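You operate a simulated robot arm through the tools that you are given. There is no shell and no other tool.

Carry out the task below with a simulated robot arm. There is one attempt and no reset: what you move stays moved.

JOB
Volume to LO, dock off, both docked headset packs into the yellow tray.
Fine: the orange and the grey pack stand upright in the tray; leave the dial, the LINK button and the third pack alone. Set down upright: what you pick out.

The check looks at the end state, three seconds after you hand in, the way a careful person would. Anything else that was tipped, shoved, dropped, spilled or broken makes it a failure.

ROBOT AND FRAMES
A 6-joint arm with a two-finger parallel gripper, fixed in place. Base frame: the origin is on the floor under the middle of its stand, x ahead of it, y to its left, z up; the work surface is at about z = 860. Units: mm, degrees, N and s.
With the tool pointing down near the work surface it reaches from about 580 to 940 mm from the base axis. Its first joint turns from -149.0 to 149.0 degrees. Payload 3.43 kg.
The tool frame sits at the grasp point between the pads (the TCP): z along the fingers, y along the line on which they close. The tips reach 34 mm beyond it. The gripper opens to 128 mm. The fingers are 24 mm wide and 12 mm thick; the gripper's body (48 by 130 mm) begins 96 mm behind the TCP.
Orientation is told as [roll, pitch, yaw] about the base's x, y, z axes, in that order, counted from this pose: with the fingers straight down and closing along the base's y, the tool's x points along the base's -x, its y along +y and its z along -z.

CONTROLS
- The arm moves only by the tool move_arm. Its arguments are lists of equal length, an entry for each row: "offset": the shift along the tool's x, y, z in mm, a list of three; "turn": the turn, a rotation vector about the tool's x, y, z in degrees, a list of three; "jaw": the opening, from 0 (shut) to 1 (fully open). In form: {"offset": [[x, y, z], ...], "turn": [[ax, ay, az], ...], "jaw": [jaw, ...]}. A call has 1 to 20 rows; each row shifts and turns the commanded pose from where the row before left it, along the tool's axes as they then stand. Each row takes 0.2 s and may step no farther than 50 mm and 8.6 degrees from the row before; otherwise, or with a gripper value out of range, the whole call is refused. A pose out of reach is approached as far as the arm can. The call stops where the force on the tool passes 40 N (or 10 N more than at its start, if that is more) or the arm is blocked; 0.2 s more then pass. The fingers move at their own pace (about 108 mm/s each) and stop on an object; they squeeze with about 25 N. The grip force told is the motor's: it shows also when the fingers shut on nothing. Time passes only in rows, and 0.2 s behind the last, so rows that do not move let the fingers close. The reply holds the time, the measured pose of the TCP, the force on the tool along the base axes, the opening and the grip force, in the units named above and with some noise, with the torque about the TCP (base axes, N m) and any sound that the robot's microphone picked up, and new pictures: "views" is both (left out), scene, wrist or none.
- Cameras (640 x 400 px; columns grow to the right, rows downward): "scene" is fixed at [408.7, 659.6, 1440.9]; the picture's right is [-0.99, -0.14, 0.00], its down [-0.02, 0.15, -0.99] and it looks along [0.14, -0.98, -0.15] (base axes); focal length 336 px, centre (320, 200). "wrist" rides on the gripper at [76, -11, -160] in the tool frame; the picture's right is [0.15, 0.99, 0.00], its down [-0.88, 0.13, -0.46] and it looks along [-0.45, 0.07, 0.89] (tool axes); focal length 234 px, centre (320, 200). There is no depth. A picture from a camera that has moved, and an enlarged one, comes with that camera's place and axes in the base frame and with its lens. The place of the scene camera against the robot may be out by one fixed shift of up to 25 mm in any direction.
- slide_trunk(by): slides the trunk up (or, below 0, down) by that many mm; the arm rides with it, the base frame stays. It gives what a move gives, with no picture.
- inspect(camera, box): a new picture of the part [left, top, right, bottom] of that camera's present view, enlarged. The clock stands still meanwhile.
- sign_off(): hands the job in; it is judged then, once.

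Nothing tells you positions but the pictures and the camera data. Unless the task says otherwise, let go and move clear before handing in.

The tools are called after "Call:" as a command line: name --argument value ..., lists and objects as JSON in quotes. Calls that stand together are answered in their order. move_arm: Moves the arm, as the interface text tells. Its arguments: {"type":"object","properties":{"offset":{"type":"array"},"turn":{"type":"array"},"jaw":{"type":"array"},"views":{"type":"string","enum":["both","scene","wrist","none"]}},"required":["offset","turn","jaw"]} The other tools are called the same way: slide_trunk (by) moves the trunk up or down; inspect (camera, box) takes an enlarged picture of a part of a camera's view; sign_off () hands the job in.

At the start:

```text
time: 0.0
eef_pos: [185.4, -799.6, 1235.2]
ee_rot: [0.0, 0.0, 0.0]
ft_force: [0.2, 0.7, -0.5]
moment: [0.04, -0.04, -0.01]
finger_gap: 127.9
finger_force: 0.0
trunk travel left (down, up): [-650.0, 60.0]
```

scene: 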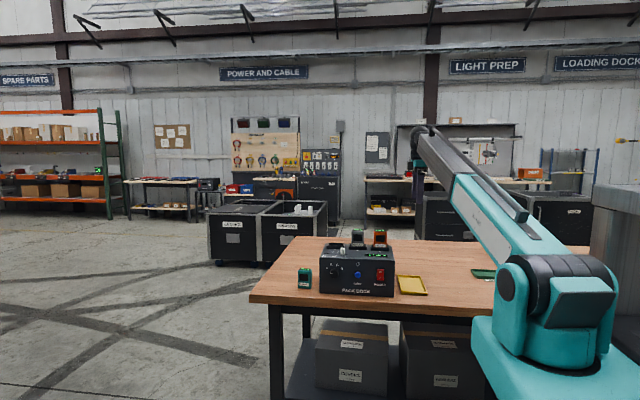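
wrist: 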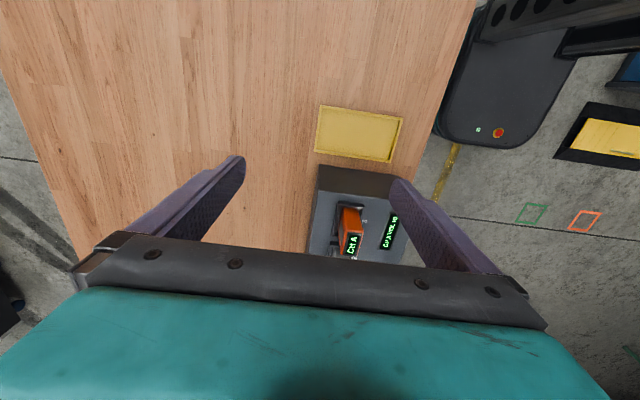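

I see a dock box ("PAGE DOCK") on a table with two packs on it, a yellow tray beside it, a third green pack at the box's other side. I'll enlarge the views to read the controls before moving.

Call:
inspect --camera "scene" --box '[290, 220, 440, 310]'

Call:
inspect --camera "wrist" --box '[280, 90, 440, 270]'

Call:
inspect --camera "scene" --box '[315, 225, 400, 300]'

```text
4.27 times, centred on (365, 265) of scene
camera zoom: at [408.7, 659.6, 1440.9], right [-0.99, -0.14, 0.0], down [-0.02, 0.15, -0.99], along [0.14, -0.98, -0.15], focal length 1432 px, centre (128, -77)
```

zoom: 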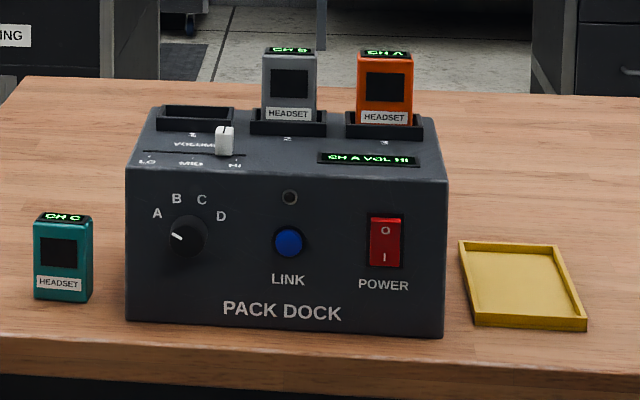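

```text
2.22 times, centred on (360, 180) of wrist
camera zoom: at [109.3, -812.0, 1395.3], right [-0.15, 0.99, 0.0], down [0.88, 0.13, 0.46], along [0.45, 0.07, -0.89], focal length 520 px, centre (231, 244)
```

zoom: 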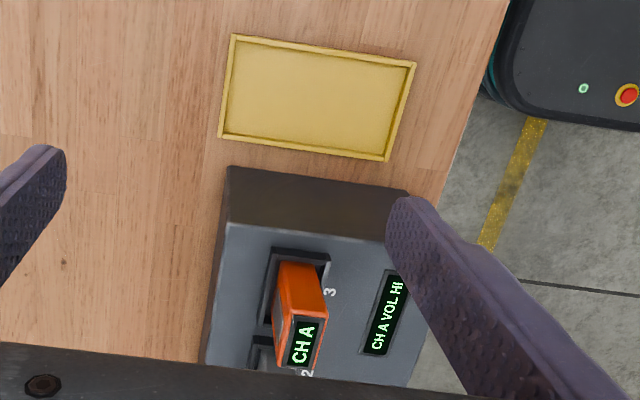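

```text
5.33 times, centred on (358, 262) of scene
camera zoom: at [408.7, 659.6, 1440.9], right [-0.99, -0.14, 0.0], down [-0.02, 0.15, -0.99], along [0.14, -0.98, -0.15], focal length 1790 px, centre (120, -133)
```

zoom: 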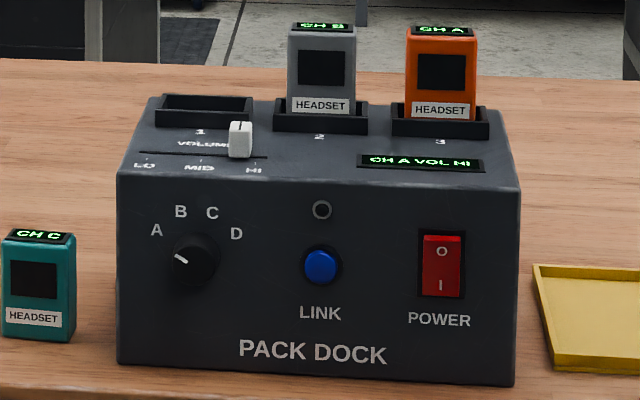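

The dock faces the robot: volume slider on top (now at HI), power rocker front right, grey pack in slot 2, orange in slot 3, and the tray on the -x side. I'll move to look over the dock with the wrist camera and measure it.

Call:
move_arm --offset '[[-35, 20, -5], [-35, 20, -5], [-35, 20, -5], [-35, 20, -5]]' --turn '[[0, 0, 0], [0, 0, 0], [0, 0, 0], [0, 0, 0]]' --jaw '[1, 1, 1, 1]' --views "both"

```text
time: 1.0
eef_pos: [326.2, -718.5, 1255.1]
ee_rot: [0.1, 0.0, -0.1]
ft_force: [0.8, 0.3, 0.0]
moment: [-0.03, -0.03, -0.04]
finger_gap: 127.9
finger_force: 0.0
trunk travel left (down, up): [-650.0, 60.0]
camera wrist: at [251.1, -729.4, 1415.4], right [-0.15, 0.99, 0.0], down [0.88, 0.13, 0.46], along [0.45, 0.07, -0.89], focal length 234 px, centre (320, 200)
```

scene: 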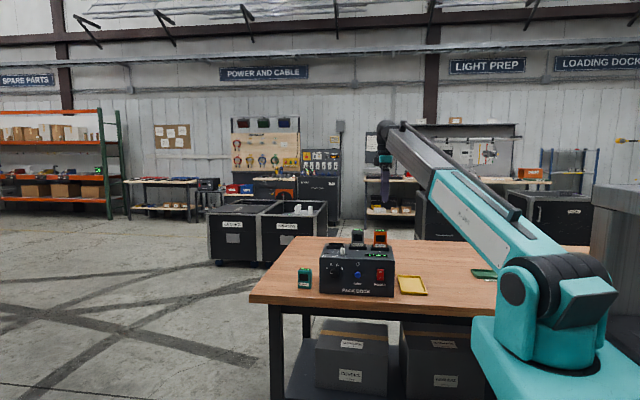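
wrist: 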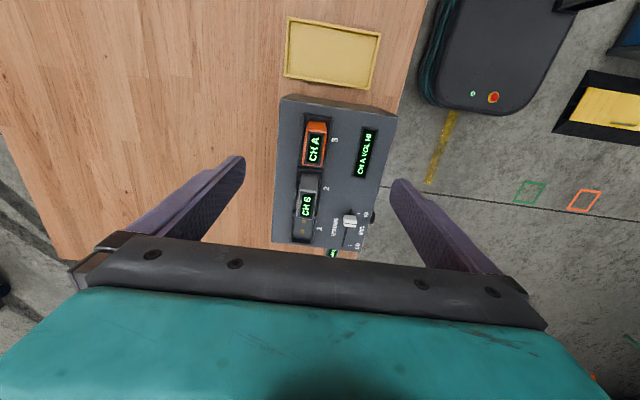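

The whole top of the dock is now in view. I'll zoom in to measure the packs, the slider and the sockets.

Call:
inspect --camera "wrist" --box '[260, 80, 420, 180]'

Call:
inspect --camera "wrist" --box '[260, 165, 420, 265]'

Call:
inspect --camera "wrist" --box '[250, 0, 410, 100]'

```text
4.00 times, centred on (340, 130) of wrist
camera zoom: at [251.1, -729.4, 1415.4], right [-0.15, 0.99, 0.0], down [0.88, 0.13, 0.46], along [0.45, 0.07, -0.89], focal length 937 px, centre (240, 480)
```

zoom: 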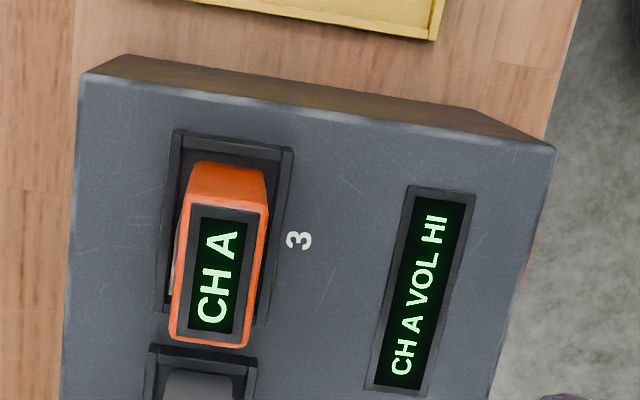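

```text
4.00 times, centred on (340, 215) of wrist
camera zoom: at [251.1, -729.4, 1415.4], right [-0.15, 0.99, 0.0], down [0.88, 0.13, 0.46], along [0.45, 0.07, -0.89], focal length 937 px, centre (240, 140)
```

zoom: 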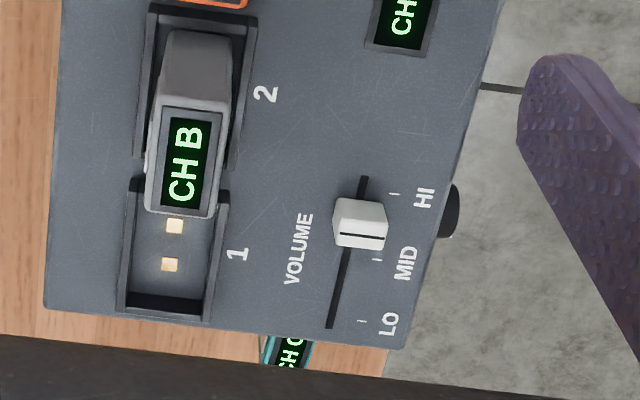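

```text
4.00 times, centred on (330, 50) of wrist
camera zoom: at [251.1, -729.4, 1415.4], right [-0.15, 0.99, 0.0], down [0.88, 0.13, 0.46], along [0.45, 0.07, -0.89], focal length 937 px, centre (280, 800)
```

zoom: 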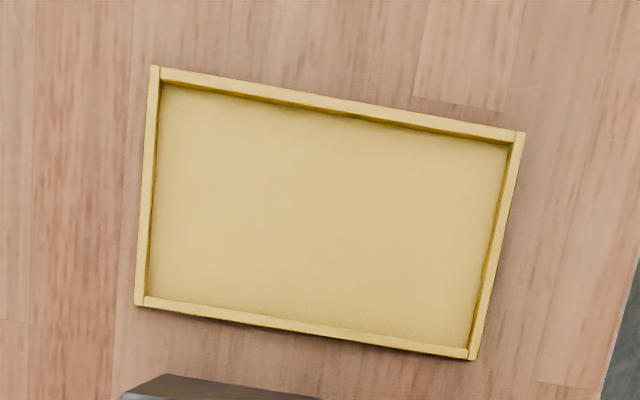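

Measured so far: the dock spans x≈289–581, y≈-788…-587, top z≈1000. The slider cap is near (498,-630) in a slot along x with LO at x≈566, and the tray centre is near (207,-714). Next I go above the slider cap with jaws half open for a closer look.

Call:
move_arm --offset '[[-34.4, 17.5, 21], [-34.4, 17.5, 21], [-34.4, 17.5, 21], [-34.4, 17.5, 21], [-34.4, 17.5, 21]]' --turn '[[0, 0, 0], [0, 0, 0], [0, 0, 0], [0, 0, 0], [0, 0, 0]]' --jaw '[0.55, 0.55, 0.55, 0.55, 0.55]' --views "both"

```text
time: 2.2
eef_pos: [498.6, -632.8, 1149.5]
ee_rot: [0.0, -0.1, 0.1]
ft_force: [-0.2, -0.1, 0.1]
moment: [-0.01, 0.02, 0.0]
finger_gap: 70.3
finger_force: 0.1
trunk travel left (down, up): [-650.0, 60.0]
camera wrist: at [422.5, -643.9, 1308.5], right [-0.15, 0.99, 0.0], down [0.88, 0.13, 0.46], along [0.45, 0.07, -0.89], focal length 234 px, centre (320, 200)
```

scene: 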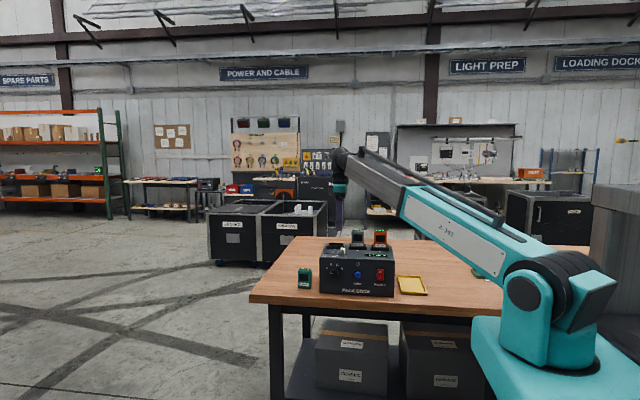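
wrist: 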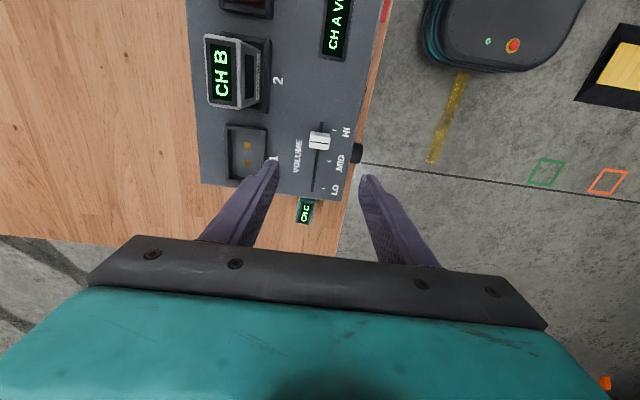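

The jaws hang above the slider cap. I'll zoom in to pin down its centre.

Call:
inspect --camera "wrist" --box '[260, 100, 380, 220]'

Call:
inspect --camera "wrist" --box '[180, 0, 340, 100]'

```text
3.33 times, centred on (320, 160) of wrist
camera zoom: at [422.5, -643.9, 1308.5], right [-0.15, 0.99, 0.0], down [0.88, 0.13, 0.46], along [0.45, 0.07, -0.89], focal length 781 px, centre (320, 333)
```

zoom: 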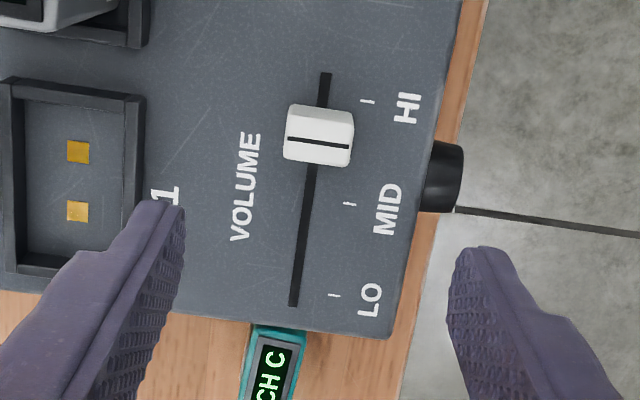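

```text
4.00 times, centred on (260, 50) of wrist
camera zoom: at [422.5, -643.9, 1308.5], right [-0.15, 0.99, 0.0], down [0.88, 0.13, 0.46], along [0.45, 0.07, -0.89], focal length 937 px, centre (560, 800)
```

zoom: 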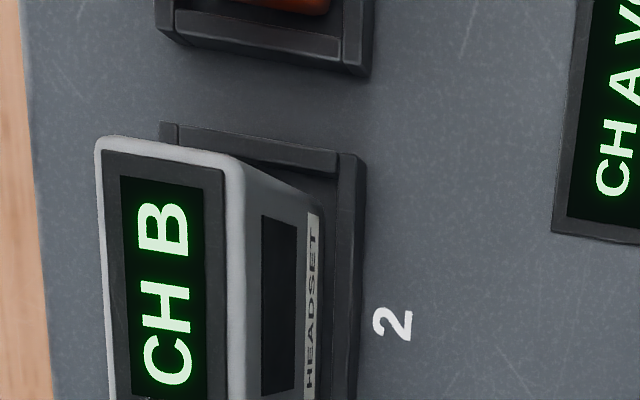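

Triangulating two views puts the panel top at z≈1012. The cap is centred at about (488.5, -634.4) with its top at z≈1034, and the LO tick is at x≈556. I'll come down around the cap and close on it.

Call:
move_arm --offset '[[10.1, -1.6, 30], [0, 0, 35], [0, 0, 33], [0, 0, 0]]' --turn '[[0, 0, 0], [0, 0, 0], [0, 0, 0], [0, 0, 0]]' --jaw '[0.45, 0.45, 0.45, 0.45]' --views "wrist"

```text
time: 3.2
eef_pos: [489.9, -634.3, 1052.9]
ee_rot: [-0.1, 0.0, 0.0]
ft_force: [0.1, 0.5, -0.1]
moment: [-0.01, 0.01, 0.02]
finger_gap: 57.6
finger_force: 0.1
trunk travel left (down, up): [-650.0, 60.0]
camera wrist: at [413.5, -644.9, 1212.7], right [-0.15, 0.99, 0.0], down [0.88, 0.13, 0.46], along [0.45, 0.07, -0.89], focal length 234 px, centre (320, 200)
```

wrist: 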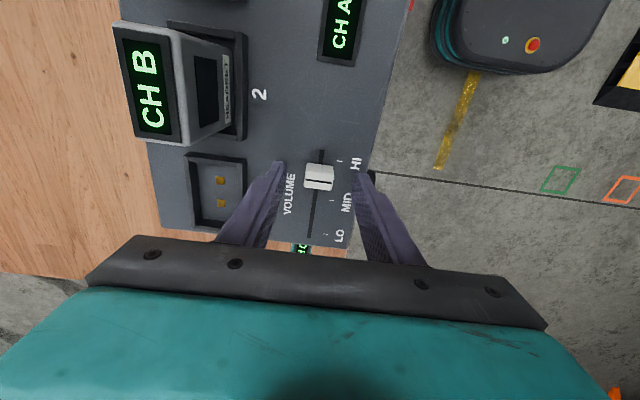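

The cap sits between the fingertips. One enlarged look to check the height before closing.

Call:
inspect --camera "wrist" --box '[260, 130, 380, 250]'

Call:
inspect --camera "scene" --box '[310, 200, 410, 300]'

```text
3.33 times, centred on (320, 190) of wrist
camera zoom: at [413.5, -644.9, 1212.7], right [-0.15, 0.99, 0.0], down [0.88, 0.13, 0.46], along [0.45, 0.07, -0.89], focal length 781 px, centre (320, 233)
```

zoom: 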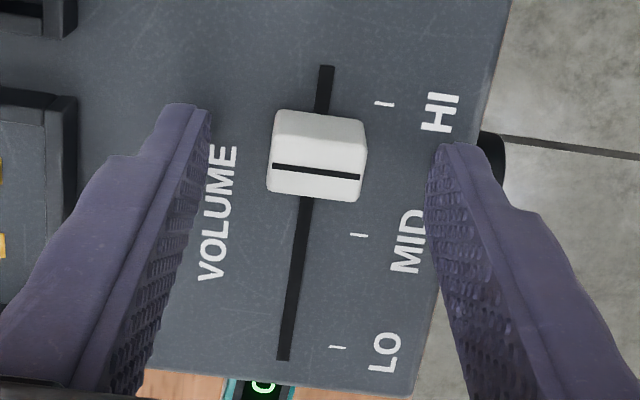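

```text
4.00 times, centred on (360, 250) of scene
camera zoom: at [408.7, 659.6, 1440.9], right [-0.99, -0.14, 0.0], down [-0.02, 0.15, -0.99], along [0.14, -0.98, -0.15], focal length 1342 px, centre (160, 0)
```

zoom: 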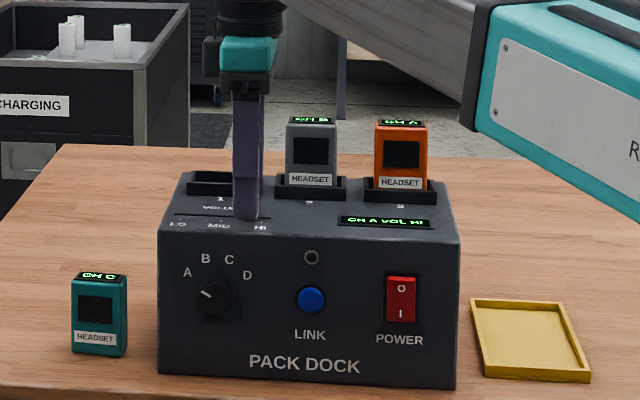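

Alignment is good. Lowering 2 mm and closing on the cap.

Call:
move_arm --offset '[[1.5, 0, 2], [0, 0, 0], [0, 0, 0], [0, 0, 0]]' --turn '[[0, 0, 0], [0, 0, 0], [0, 0, 0], [0, 0, 0]]' --jaw '[0.45, 0.1, 0.1, 0.1]' --views "wrist"

```text
time: 4.2
eef_pos: [487.0, -633.9, 1051.5]
ee_rot: [0.0, 0.0, 0.0]
ft_force: [0.0, -5.4, 1.1]
moment: [-0.16, -0.03, 0.01]
finger_gap: 22.5
finger_force: 44.6
trunk travel left (down, up): [-650.0, 60.0]
camera wrist: at [411.2, -646.0, 1210.2], right [-0.15, 0.99, 0.0], down [0.88, 0.13, 0.46], along [0.45, 0.07, -0.89], focal length 234 px, centre (320, 200)
```

wrist: 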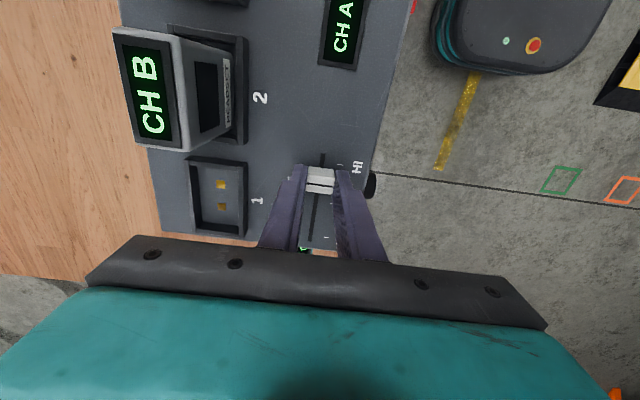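

The cap is held (gap 22.5 mm). Now sliding it along +x toward LO in small steps.

Call:
move_arm --offset '[[-10, 0, 0], [-10, 0, 0], [-10, 0, 0], [-10, 0, 0], [-10, 0, 0], [-10, 0, 0], [-6, 0, 0], [0, 0, 0]]' --turn '[[0, 0, 0], [0, 0, 0], [0, 0, 0], [0, 0, 0], [0, 0, 0], [0, 0, 0], [0, 0, 0], [0, 0, 0]]' --jaw '[0.1, 0.1, 0.1, 0.1, 0.1, 0.1, 0.1, 0.1]' --views "both"

```text
time: 6.0
eef_pos: [551.4, -635.7, 1051.1]
ee_rot: [0.0, 0.0, 0.0]
ft_force: [0.2, 0.2, -0.8]
moment: [-0.03, 0.2, -0.03]
finger_gap: 22.6
finger_force: 44.8
trunk travel left (down, up): [-650.0, 60.0]
camera wrist: at [475.9, -646.3, 1210.2], right [-0.15, 0.99, 0.0], down [0.88, 0.13, 0.46], along [0.45, 0.07, -0.89], focal length 234 px, centre (320, 200)
```

scene: 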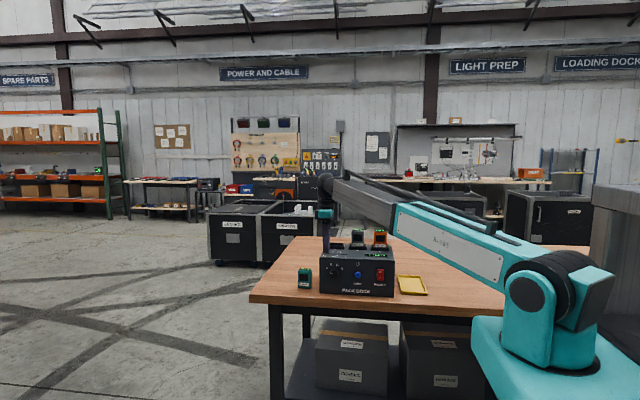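
wrist: 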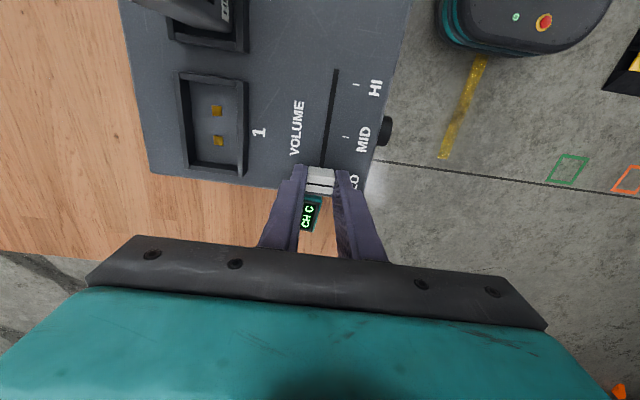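

Call:
inspect --camera "scene" --box '[315, 225, 400, 300]'

Call:
inspect --camera "wrist" --box '[270, 60, 390, 220]'

```text
5.33 times, centred on (358, 262) of scene
camera zoom: at [408.7, 659.6, 1440.9], right [-0.99, -0.14, 0.0], down [-0.02, 0.15, -0.99], along [0.14, -0.98, -0.15], focal length 1790 px, centre (120, -133)
```

zoom: 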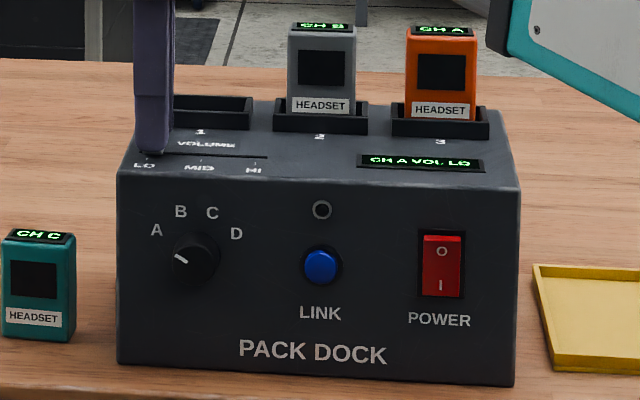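

```text
2.50 times, centred on (330, 140) of wrist
camera zoom: at [475.9, -646.3, 1210.2], right [-0.15, 0.99, 0.0], down [0.88, 0.13, 0.46], along [0.45, 0.07, -0.89], focal length 585 px, centre (295, 350)
```

zoom: 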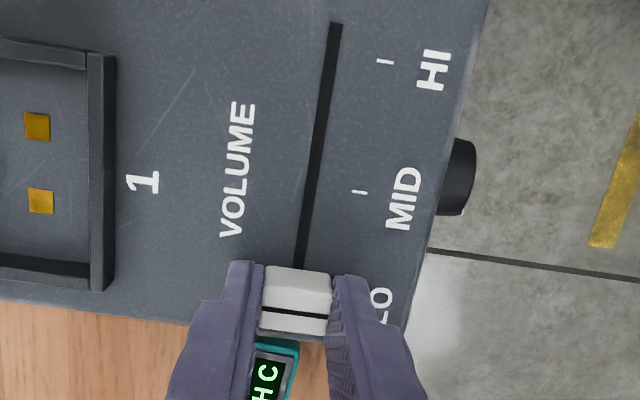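

The display now reads "CH A VOL LO". The cap is still about 3–4 mm short of the tick, so I'll nudge it the rest and then release.

Call:
move_arm --offset '[[-2, 0, 0], [-2, 0, 0], [0, 0, 0]]' --turn '[[0, 0, 0], [0, 0, 0], [0, 0, 0]]' --jaw '[0.1, 0.1, 0.1]' --views "none"

```text
time: 6.8
eef_pos: [553.8, -634.2, 1050.9]
ee_rot: [0.0, 0.0, 0.0]
ft_force: [-1.1, 0.8, -5.6]
moment: [0.0, -0.19, 0.02]
finger_gap: 22.6
finger_force: 45.0
trunk travel left (down, up): [-650.0, 60.0]
```

Now releasing the cap and rising straight up.

Call:
move_arm --offset '[[0, 0, 0], [0, 0, 0], [0, 0, -40], [0, 0, -45], [0, 0, -45]]' --turn '[[0, 0, 0], [0, 0, 0], [0, 0, 0], [0, 0, 0], [0, 0, 0]]' --jaw '[0.4, 0.4, 0.4, 0.4, 0.4]' --views "wrist"

Call:
inspect --camera "scene" --box '[315, 225, 400, 300]'

Call:
inspect --camera "wrist" --box '[270, 80, 390, 200]'

```text
time: 8.0
eef_pos: [555.5, -634.1, 1181.2]
ee_rot: [0.0, 0.0, 0.1]
ft_force: [0.7, 0.3, 0.4]
moment: [-0.01, 0.06, -0.02]
finger_gap: 51.2
finger_force: 0.0
trunk travel left (down, up): [-650.0, 60.0]
camera wrist: at [478.9, -644.6, 1340.9], right [-0.15, 0.99, 0.0], down [0.88, 0.13, 0.46], along [0.45, 0.07, -0.89], focal length 234 px, centre (320, 200)
```

wrist: 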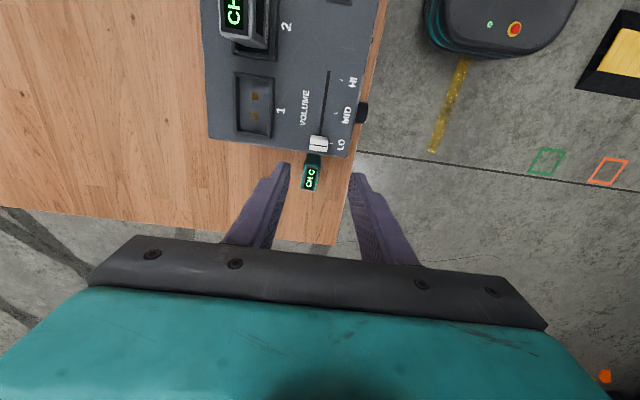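

```text
5.33 times, centred on (358, 262) of scene
camera zoom: at [408.7, 659.6, 1440.9], right [-0.99, -0.14, 0.0], down [-0.02, 0.15, -0.99], along [0.14, -0.98, -0.15], focal length 1790 px, centre (120, -133)
```

zoom: 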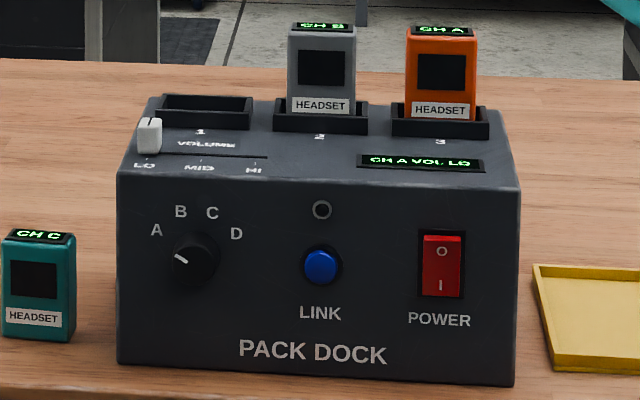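

```text
3.33 times, centred on (330, 140) of wrist
camera zoom: at [478.9, -644.6, 1340.9], right [-0.15, 0.99, 0.0], down [0.88, 0.13, 0.46], along [0.45, 0.07, -0.89], focal length 781 px, centre (287, 400)
```

zoom: 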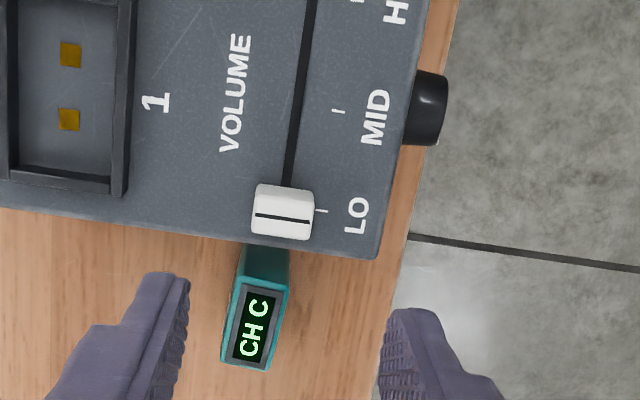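

Volume is done: the cap is at the LO tick and the display reads LO. Next is the power rocker at about (341, -590, 950). I'll move in front of the panel and tilt the tool to look at it.

Call:
move_arm --offset '[[35.75, 19, 5], [35.75, 19, 5], [35.75, 19, 5], [35.75, 19, 5], [35.75, 19, 5], [35.75, 19, 5], [0, 0, 0], [0, 0, 0], [0, 0, 0], [0, 0, 0], [0, 0, 0], [0, 0, 0]]' --turn '[[0, 0, 0], [0, 0, 0], [0, 0, 0], [0, 0, 0], [0, 0, 0], [0, 0, 0], [7.5, 0, 0], [7.5, 0, 0], [7.5, 0, 0], [7.5, 0, 0], [7.5, 0, 0], [7.5, 0, 0]]' --jaw '[0.5, 0.5, 0.5, 0.5, 0.5, 0.5, 0.5, 0.5, 0.5, 0.5, 0.5, 0.5]' --views "both"

```text
time: 10.6
eef_pos: [368.7, -554.9, 1166.7]
ee_rot: [-45.0, 0.1, 0.0]
ft_force: [-0.7, 0.4, 0.4]
moment: [0.0, 0.03, 0.03]
finger_gap: 63.9
finger_force: 0.1
out of reach, approached as far as the arm can: row 11, 12
trunk travel left (down, up): [-650.0, 60.0]
camera wrist: at [293.1, -450.0, 1287.4], right [-0.15, 0.7, -0.7], down [0.88, 0.41, 0.23], along [0.45, -0.58, -0.68], focal length 234 px, centre (320, 200)
```

scene: 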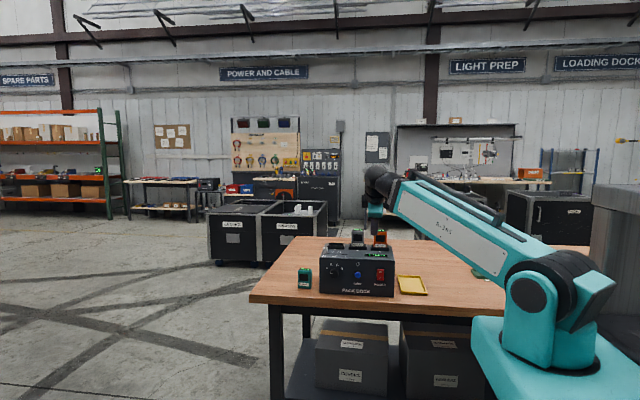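
wrist: 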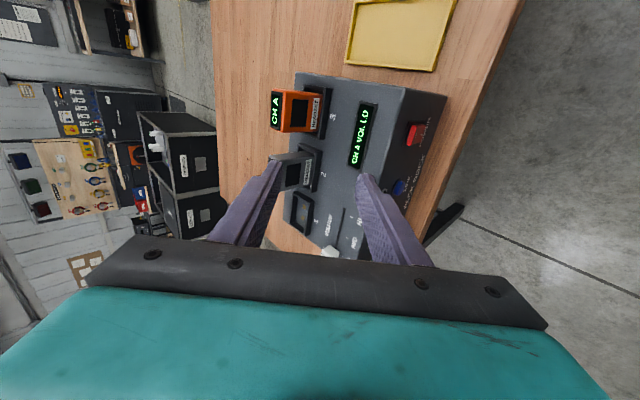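

At this tilt the arm is at its inner reach limit, but the rocker is visible from here. Let me zoom in on it.

Call:
inspect --camera "wrist" --box '[360, 80, 460, 220]'

Call:
inspect --camera "scene" --box '[368, 258, 396, 290]'

```text
2.86 times, centred on (410, 150) of wrist
camera zoom: at [293.1, -450.0, 1287.4], right [-0.15, 0.7, -0.7], down [0.88, 0.41, 0.23], along [0.45, -0.58, -0.68], focal length 669 px, centre (63, 343)
```

zoom: 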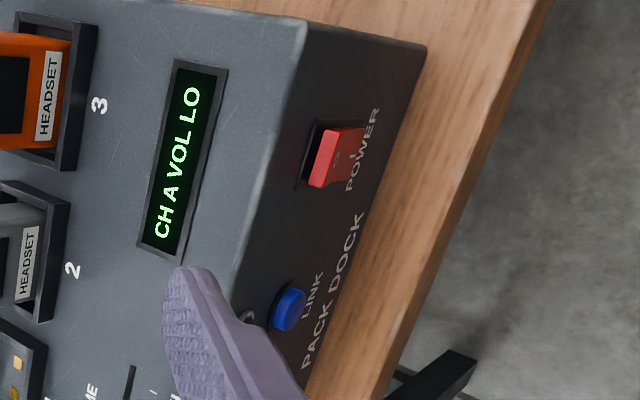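

```text
12.50 times, centred on (382, 274) of scene
camera zoom: at [408.7, 659.6, 1440.9], right [-0.99, -0.14, 0.0], down [-0.02, 0.15, -0.99], along [0.14, -0.98, -0.15], focal length 4195 px, centre (-455, -725)
```

zoom: 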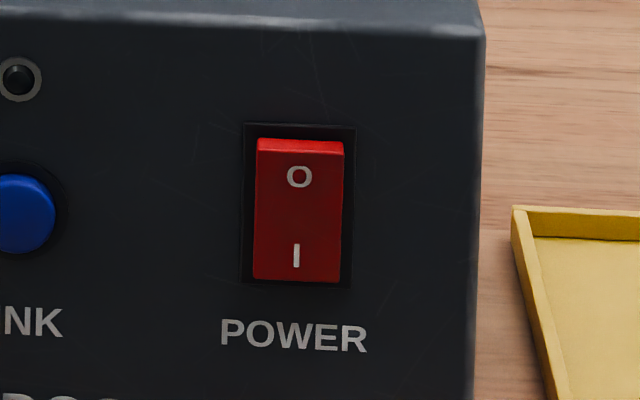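

O (top) stands proud, so the dock is on and pressing O switches it off. I'll reduce the tilt to about 25°, close the fingers, and check the pose before approaching.

Call:
move_arm --offset '[[0, 0, 0], [0, 0, 0], [0, 0, 0], [0, 0, 0]]' --turn '[[-7, 0, 0], [-7, 0, 0], [-6, 0, 0], [0, 0, 0]]' --jaw '[0, 0, 0, 0]' --views "wrist"

```text
time: 11.6
eef_pos: [368.2, -555.0, 1166.7]
ee_rot: [-24.8, 0.0, 0.0]
ft_force: [0.0, 0.1, 0.1]
moment: [0.01, 0.03, -0.01]
finger_gap: 0.0
finger_force: 24.6
trunk travel left (down, up): [-650.0, 60.0]
camera wrist: at [293.1, -497.8, 1315.5], right [-0.15, 0.9, -0.42], down [0.88, 0.31, 0.36], along [0.45, -0.31, -0.84], focal length 234 px, centre (320, 200)
```

wrist: 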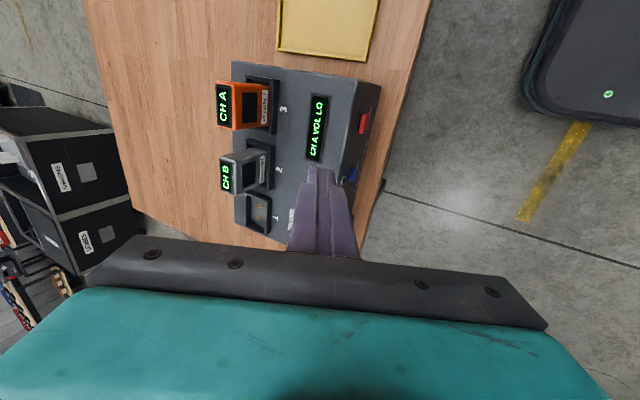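

The commanded pose re-anchored at the measured pose, which is fine. I'll shift to x=340 in front of the panel, then lower the arm with the trunk to keep reach margin.

Call:
move_arm --offset '[[14.25, 9.0, -4.2], [14.25, 9.0, -4.2], [0, 0, 0]]' --turn '[[0, 0, 0], [0, 0, 0], [0, 0, 0]]' --jaw '[0, 0, 0]' --views "none"

Call:
slide_trunk --by -120

```text
time: 12.4
eef_pos: [340.7, -534.5, 1163.7]
ee_rot: [-25.0, 0.0, 0.1]
ft_force: [-0.5, -0.7, -0.4]
moment: [0.01, 0.05, -0.03]
finger_gap: 0.0
finger_force: 25.5
trunk travel left (down, up): [-650.0, 60.0]
```

```text
time: 13.9
eef_pos: [340.3, -534.9, 1044.1]
ee_rot: [-25.0, -0.1, 0.0]
ft_force: [-0.6, 0.3, 0.2]
moment: [-0.01, 0.0, 0.0]
finger_gap: 0.2
finger_force: 24.7
trunk travel left (down, up): [-530.0, 180.0]
```

Call:
move_arm --offset '[[0, 10.8, 23.1], [0, 10.8, 23.1], [0, 0, 0]]' --turn '[[0, 0, 0], [0, 0, 0], [0, 0, 0]]' --jaw '[0, 0, 0]' --views "both"

Call:
inspect --camera "wrist" --box '[270, 120, 400, 250]'

Call:
inspect --camera "scene" --box '[350, 230, 420, 300]'

```text
time: 14.7
eef_pos: [338.8, -533.8, 992.5]
ee_rot: [-25.0, -0.1, 0.0]
ft_force: [-0.3, 0.1, 0.2]
moment: [0.0, -0.01, 0.0]
finger_gap: 0.0
finger_force: 25.4
trunk travel left (down, up): [-530.0, 180.0]
camera wrist: at [263.5, -476.7, 1141.8], right [-0.15, 0.9, -0.42], down [0.88, 0.31, 0.36], along [0.45, -0.32, -0.83], focal length 234 px, centre (320, 200)
```

scene: 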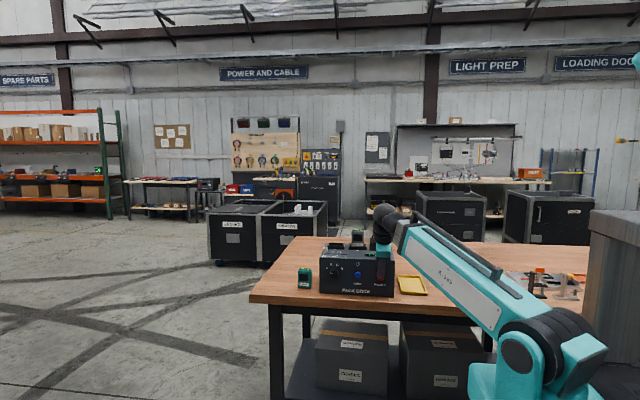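
wrist: 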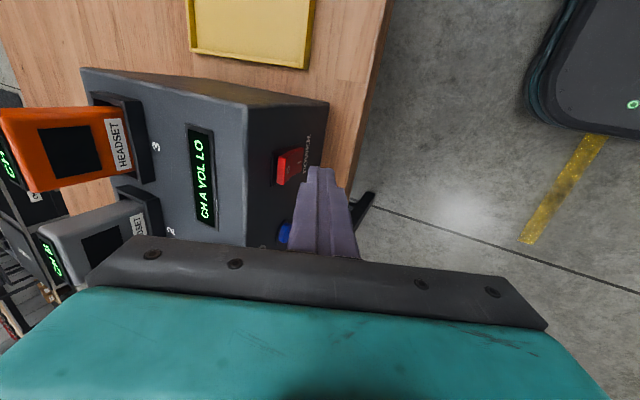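

```text
3.08 times, centred on (335, 185) of wrist
camera zoom: at [263.5, -476.7, 1141.8], right [-0.15, 0.9, -0.42], down [0.88, 0.31, 0.36], along [0.45, -0.32, -0.83], focal length 720 px, centre (274, 246)
```

zoom: 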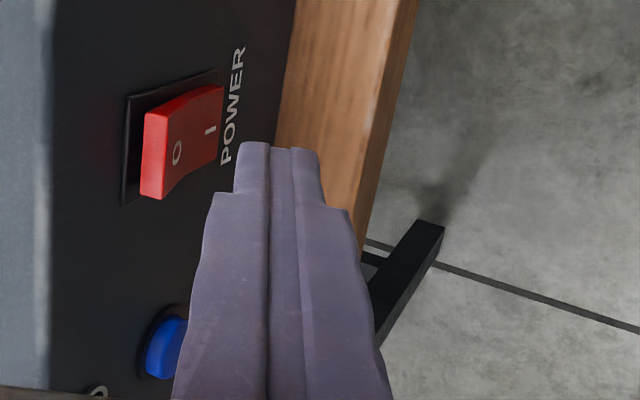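

```text
5.71 times, centred on (385, 265) of scene
camera zoom: at [408.7, 659.6, 1440.9], right [-0.99, -0.14, 0.0], down [-0.02, 0.15, -0.99], along [0.14, -0.98, -0.15], focal length 1918 px, centre (-51, -171)
```

zoom: 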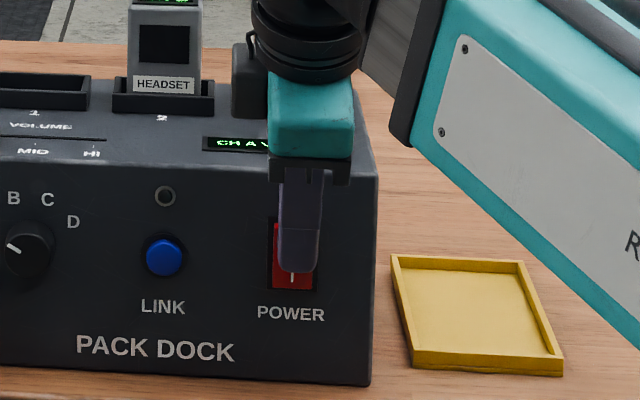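

The closed fingertips are lined up with the rocker, about 22 mm in front of it. I'll lower a few mm to the O half and creep forward, watching the force.

Call:
move_arm --offset '[[0, 2.5, 5.4], [0, -8.2, 3.8], [0, -7.3, 3.4], [0, 0, 0]]' --turn '[[0, 0, 0], [0, 0, 0], [0, 0, 0], [0, 0, 0]]' --jaw '[0, 0, 0, 0]' --views "both"

Call:
inspect --camera "wrist" --box '[250, 110, 380, 240]'

Call:
inspect --camera "scene" --box '[350, 230, 420, 300]'

```text
time: 15.7
eef_pos: [341.4, -550.3, 986.9]
ee_rot: [-25.0, 0.0, 0.0]
ft_force: [-0.7, -0.5, 0.3]
moment: [0.02, 0.01, 0.0]
finger_gap: 0.2
finger_force: 25.0
trunk travel left (down, up): [-530.0, 180.0]
camera wrist: at [264.9, -493.3, 1136.6], right [-0.15, 0.9, -0.42], down [0.88, 0.31, 0.36], along [0.45, -0.32, -0.83], focal length 234 px, centre (320, 200)
```

scene: 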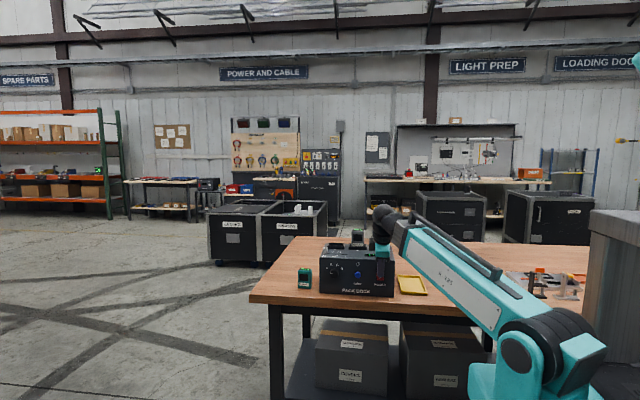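
wrist: 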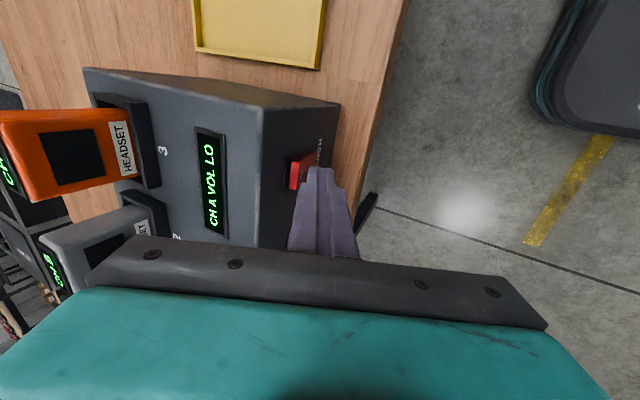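

```text
3.08 times, centred on (315, 175) of wrist
camera zoom: at [264.9, -493.3, 1136.6], right [-0.15, 0.9, -0.42], down [0.88, 0.31, 0.36], along [0.45, -0.32, -0.83], focal length 720 px, centre (335, 277)
```

zoom: 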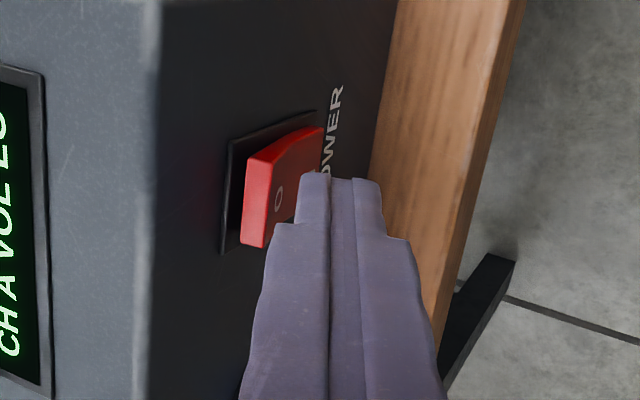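

```text
5.71 times, centred on (385, 265) of scene
camera zoom: at [408.7, 659.6, 1440.9], right [-0.99, -0.14, 0.0], down [-0.02, 0.15, -0.99], along [0.14, -0.98, -0.15], focal length 1918 px, centre (-51, -171)
```

zoom: 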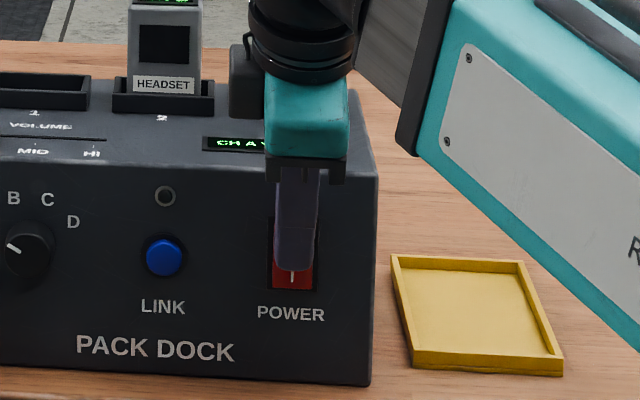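

The O mark is at about (341, -579, 964), and the tip edge is a few mm off it and slightly low. I'll raise 4 mm and push in gently with 2 mm steps.

Call:
move_arm --offset '[[0, -1.7, -3.6], [0, -1.81, 0.85], [0, -1.81, 0.85], [0, -1.81, 0.85], [0, -1.81, 0.85]]' --turn '[[0, 0, 0], [0, 0, 0], [0, 0, 0], [0, 0, 0], [0, 0, 0]]' --jaw '[0, 0, 0, 0, 0]' --views "wrist"

Call:
inspect --camera "wrist" --box '[250, 110, 380, 240]'

```text
time: 16.9
eef_pos: [340.9, -558.3, 991.9]
ee_rot: [-25.1, 0.2, 0.0]
ft_force: [0.2, 3.0, 0.3]
moment: [0.08, 0.0, 0.0]
finger_gap: 0.0
finger_force: 24.9
trunk travel left (down, up): [-530.0, 180.0]
camera wrist: at [264.5, -501.2, 1140.6], right [-0.15, 0.9, -0.42], down [0.88, 0.31, 0.36], along [0.45, -0.32, -0.84], focal length 234 px, centre (320, 200)
```

wrist: 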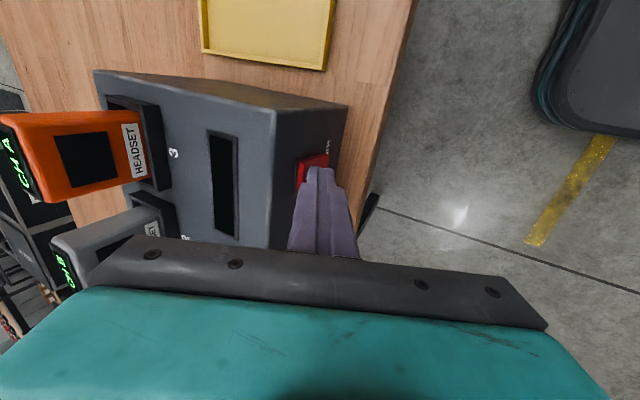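

```text
3.08 times, centred on (315, 175) of wrist
camera zoom: at [264.5, -501.2, 1140.6], right [-0.15, 0.9, -0.42], down [0.88, 0.31, 0.36], along [0.45, -0.32, -0.84], focal length 720 px, centre (335, 277)
```

zoom: 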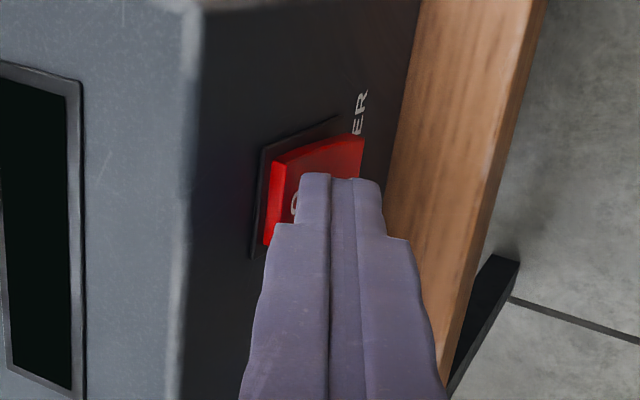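

The display has gone dark with only 3 N of force. I'll press a couple more mm so the rocker is fully over, then back straight out.

Call:
move_arm --offset '[[0, -1.81, 0.85], [0, -1.81, 0.85], [0, 0, 0]]' --turn '[[0, 0, 0], [0, 0, 0], [0, 0, 0]]' --jaw '[0, 0, 0]' --views "wrist"

Call:
inspect --camera "wrist" --box '[250, 110, 380, 240]'

```text
time: 17.7
eef_pos: [341.2, -558.0, 992.0]
ee_rot: [-24.6, 0.1, 0.0]
ft_force: [0.0, 28.4, -5.4]
moment: [0.88, -0.05, -0.01]
finger_gap: 0.0
finger_force: 24.6
trunk travel left (down, up): [-530.0, 180.0]
camera wrist: at [264.8, -502.4, 1141.2], right [-0.15, 0.9, -0.41], down [0.88, 0.31, 0.36], along [0.45, -0.31, -0.84], focal length 234 px, centre (320, 200)
```

wrist: 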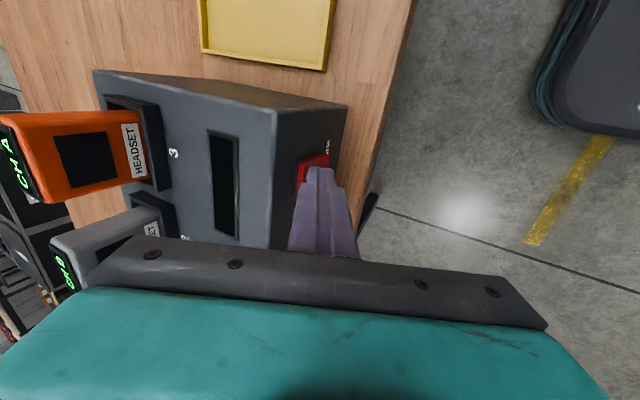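

```text
3.08 times, centred on (315, 175) of wrist
camera zoom: at [264.8, -502.4, 1141.2], right [-0.15, 0.9, -0.41], down [0.88, 0.31, 0.36], along [0.45, -0.31, -0.84], focal length 720 px, centre (335, 277)
```

zoom: 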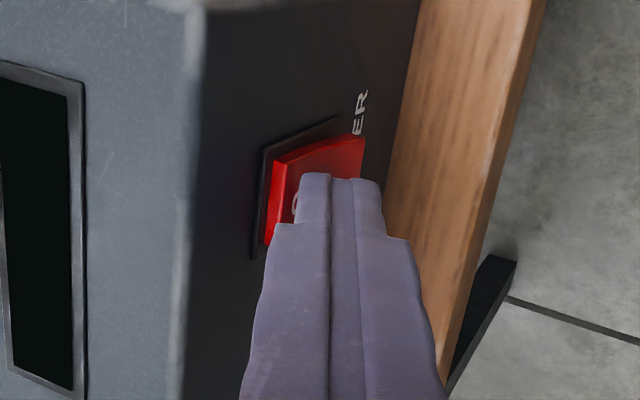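

It's at its stop (28 N), so the rocker is fully over. Backing straight out and checking from both cameras.

Call:
move_arm --offset '[[0, 5.4, -2.5], [0, 9, -4.2], [0, 13.6, -6.3]]' --turn '[[0, 0, 0], [0, 0, 0], [0, 0, 0]]' --jaw '[0, 0, 0]' --views "wrist"

Call:
inspect --camera "wrist" --box '[200, 90, 380, 250]'

Call:
inspect --camera "scene" --box '[310, 220, 430, 300]'

```text
time: 18.5
eef_pos: [340.8, -531.9, 992.3]
ee_rot: [-25.1, -0.1, 0.0]
ft_force: [-0.1, 0.2, 0.2]
moment: [-0.04, -0.01, -0.02]
finger_gap: 0.1
finger_force: 24.9
trunk travel left (down, up): [-530.0, 180.0]
camera wrist: at [264.7, -474.3, 1140.9], right [-0.15, 0.9, -0.42], down [0.88, 0.31, 0.36], along [0.45, -0.32, -0.83], focal length 234 px, centre (320, 200)
```

wrist: 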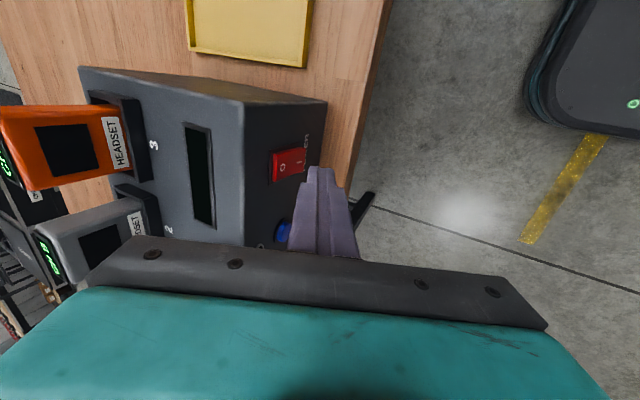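

```text
2.50 times, centred on (290, 170) of wrist
camera zoom: at [264.7, -474.3, 1140.9], right [-0.15, 0.9, -0.42], down [0.88, 0.31, 0.36], along [0.45, -0.32, -0.83], focal length 585 px, centre (395, 275)
```

zoom: 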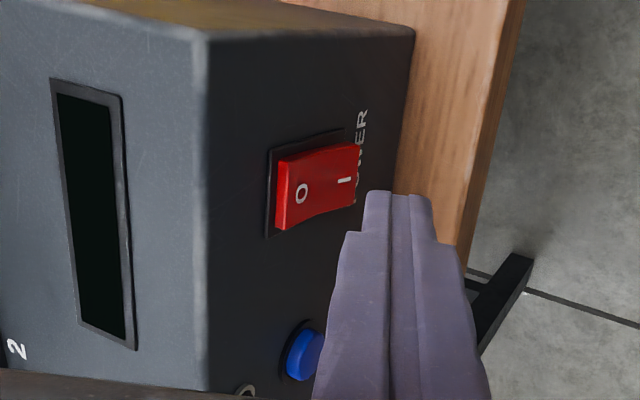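

```text
5.00 times, centred on (370, 260) of scene
camera zoom: at [408.7, 659.6, 1440.9], right [-0.99, -0.14, 0.0], down [-0.02, 0.15, -0.99], along [0.14, -0.98, -0.15], focal length 1678 px, centre (70, -100)
```

zoom: 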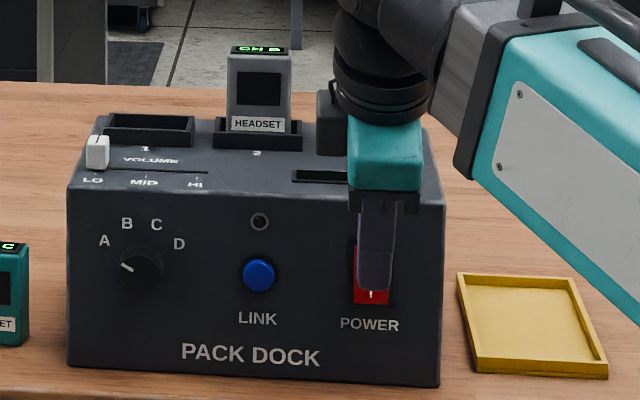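

The dock is off: the display is dark and O is pressed in. I'll raise with the trunk and bring the tool back to vertical, with jaws open, before going to the orange pack.

Call:
slide_trunk --by 120

Call:
move_arm --offset '[[0, -8, -17], [0, -10, -22], [0, 0, 0], [0, 0, 0], [0, 0, 0], [0, 0, 0]]' --turn '[[0, 0, 0], [0, 0, 0], [-8.3, 0, 0], [-8.3, 0, 0], [-8.4, 0, 0], [0, 0, 0]]' --jaw '[0, 0, 0.2, 0.4, 0.6, 0.6]' --views "both"

```text
time: 20.0
eef_pos: [340.3, -531.4, 1111.1]
ee_rot: [-24.9, 0.0, 0.0]
ft_force: [-0.4, 0.0, 0.6]
moment: [-0.01, -0.03, -0.01]
finger_gap: 0.0
finger_force: 25.1
trunk travel left (down, up): [-650.0, 60.0]
```

```text
time: 21.4
eef_pos: [339.9, -531.5, 1153.5]
ee_rot: [0.1, 0.0, 0.0]
ft_force: [0.3, -0.4, 1.0]
moment: [0.01, -0.04, 0.02]
finger_gap: 76.8
finger_force: 0.0
trunk travel left (down, up): [-650.0, 60.0]
camera wrist: at [264.9, -542.9, 1313.5], right [-0.15, 0.99, 0.0], down [0.88, 0.13, 0.46], along [0.45, 0.07, -0.89], focal length 234 px, centre (320, 200)
```

scene: 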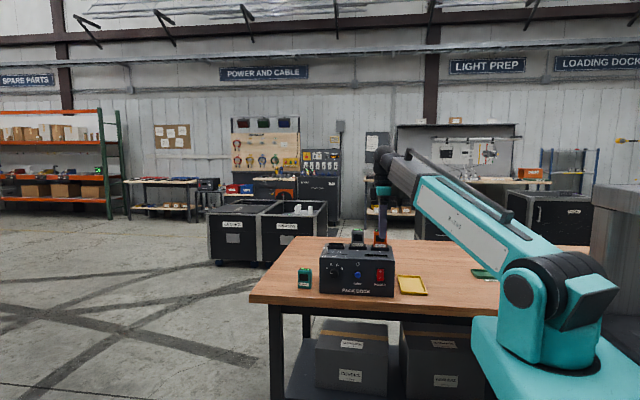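
wrist: 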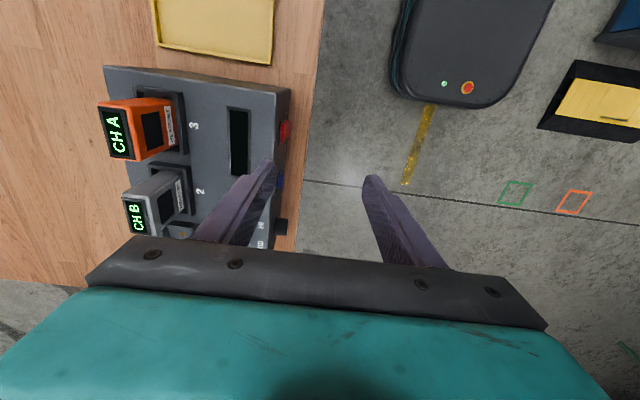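

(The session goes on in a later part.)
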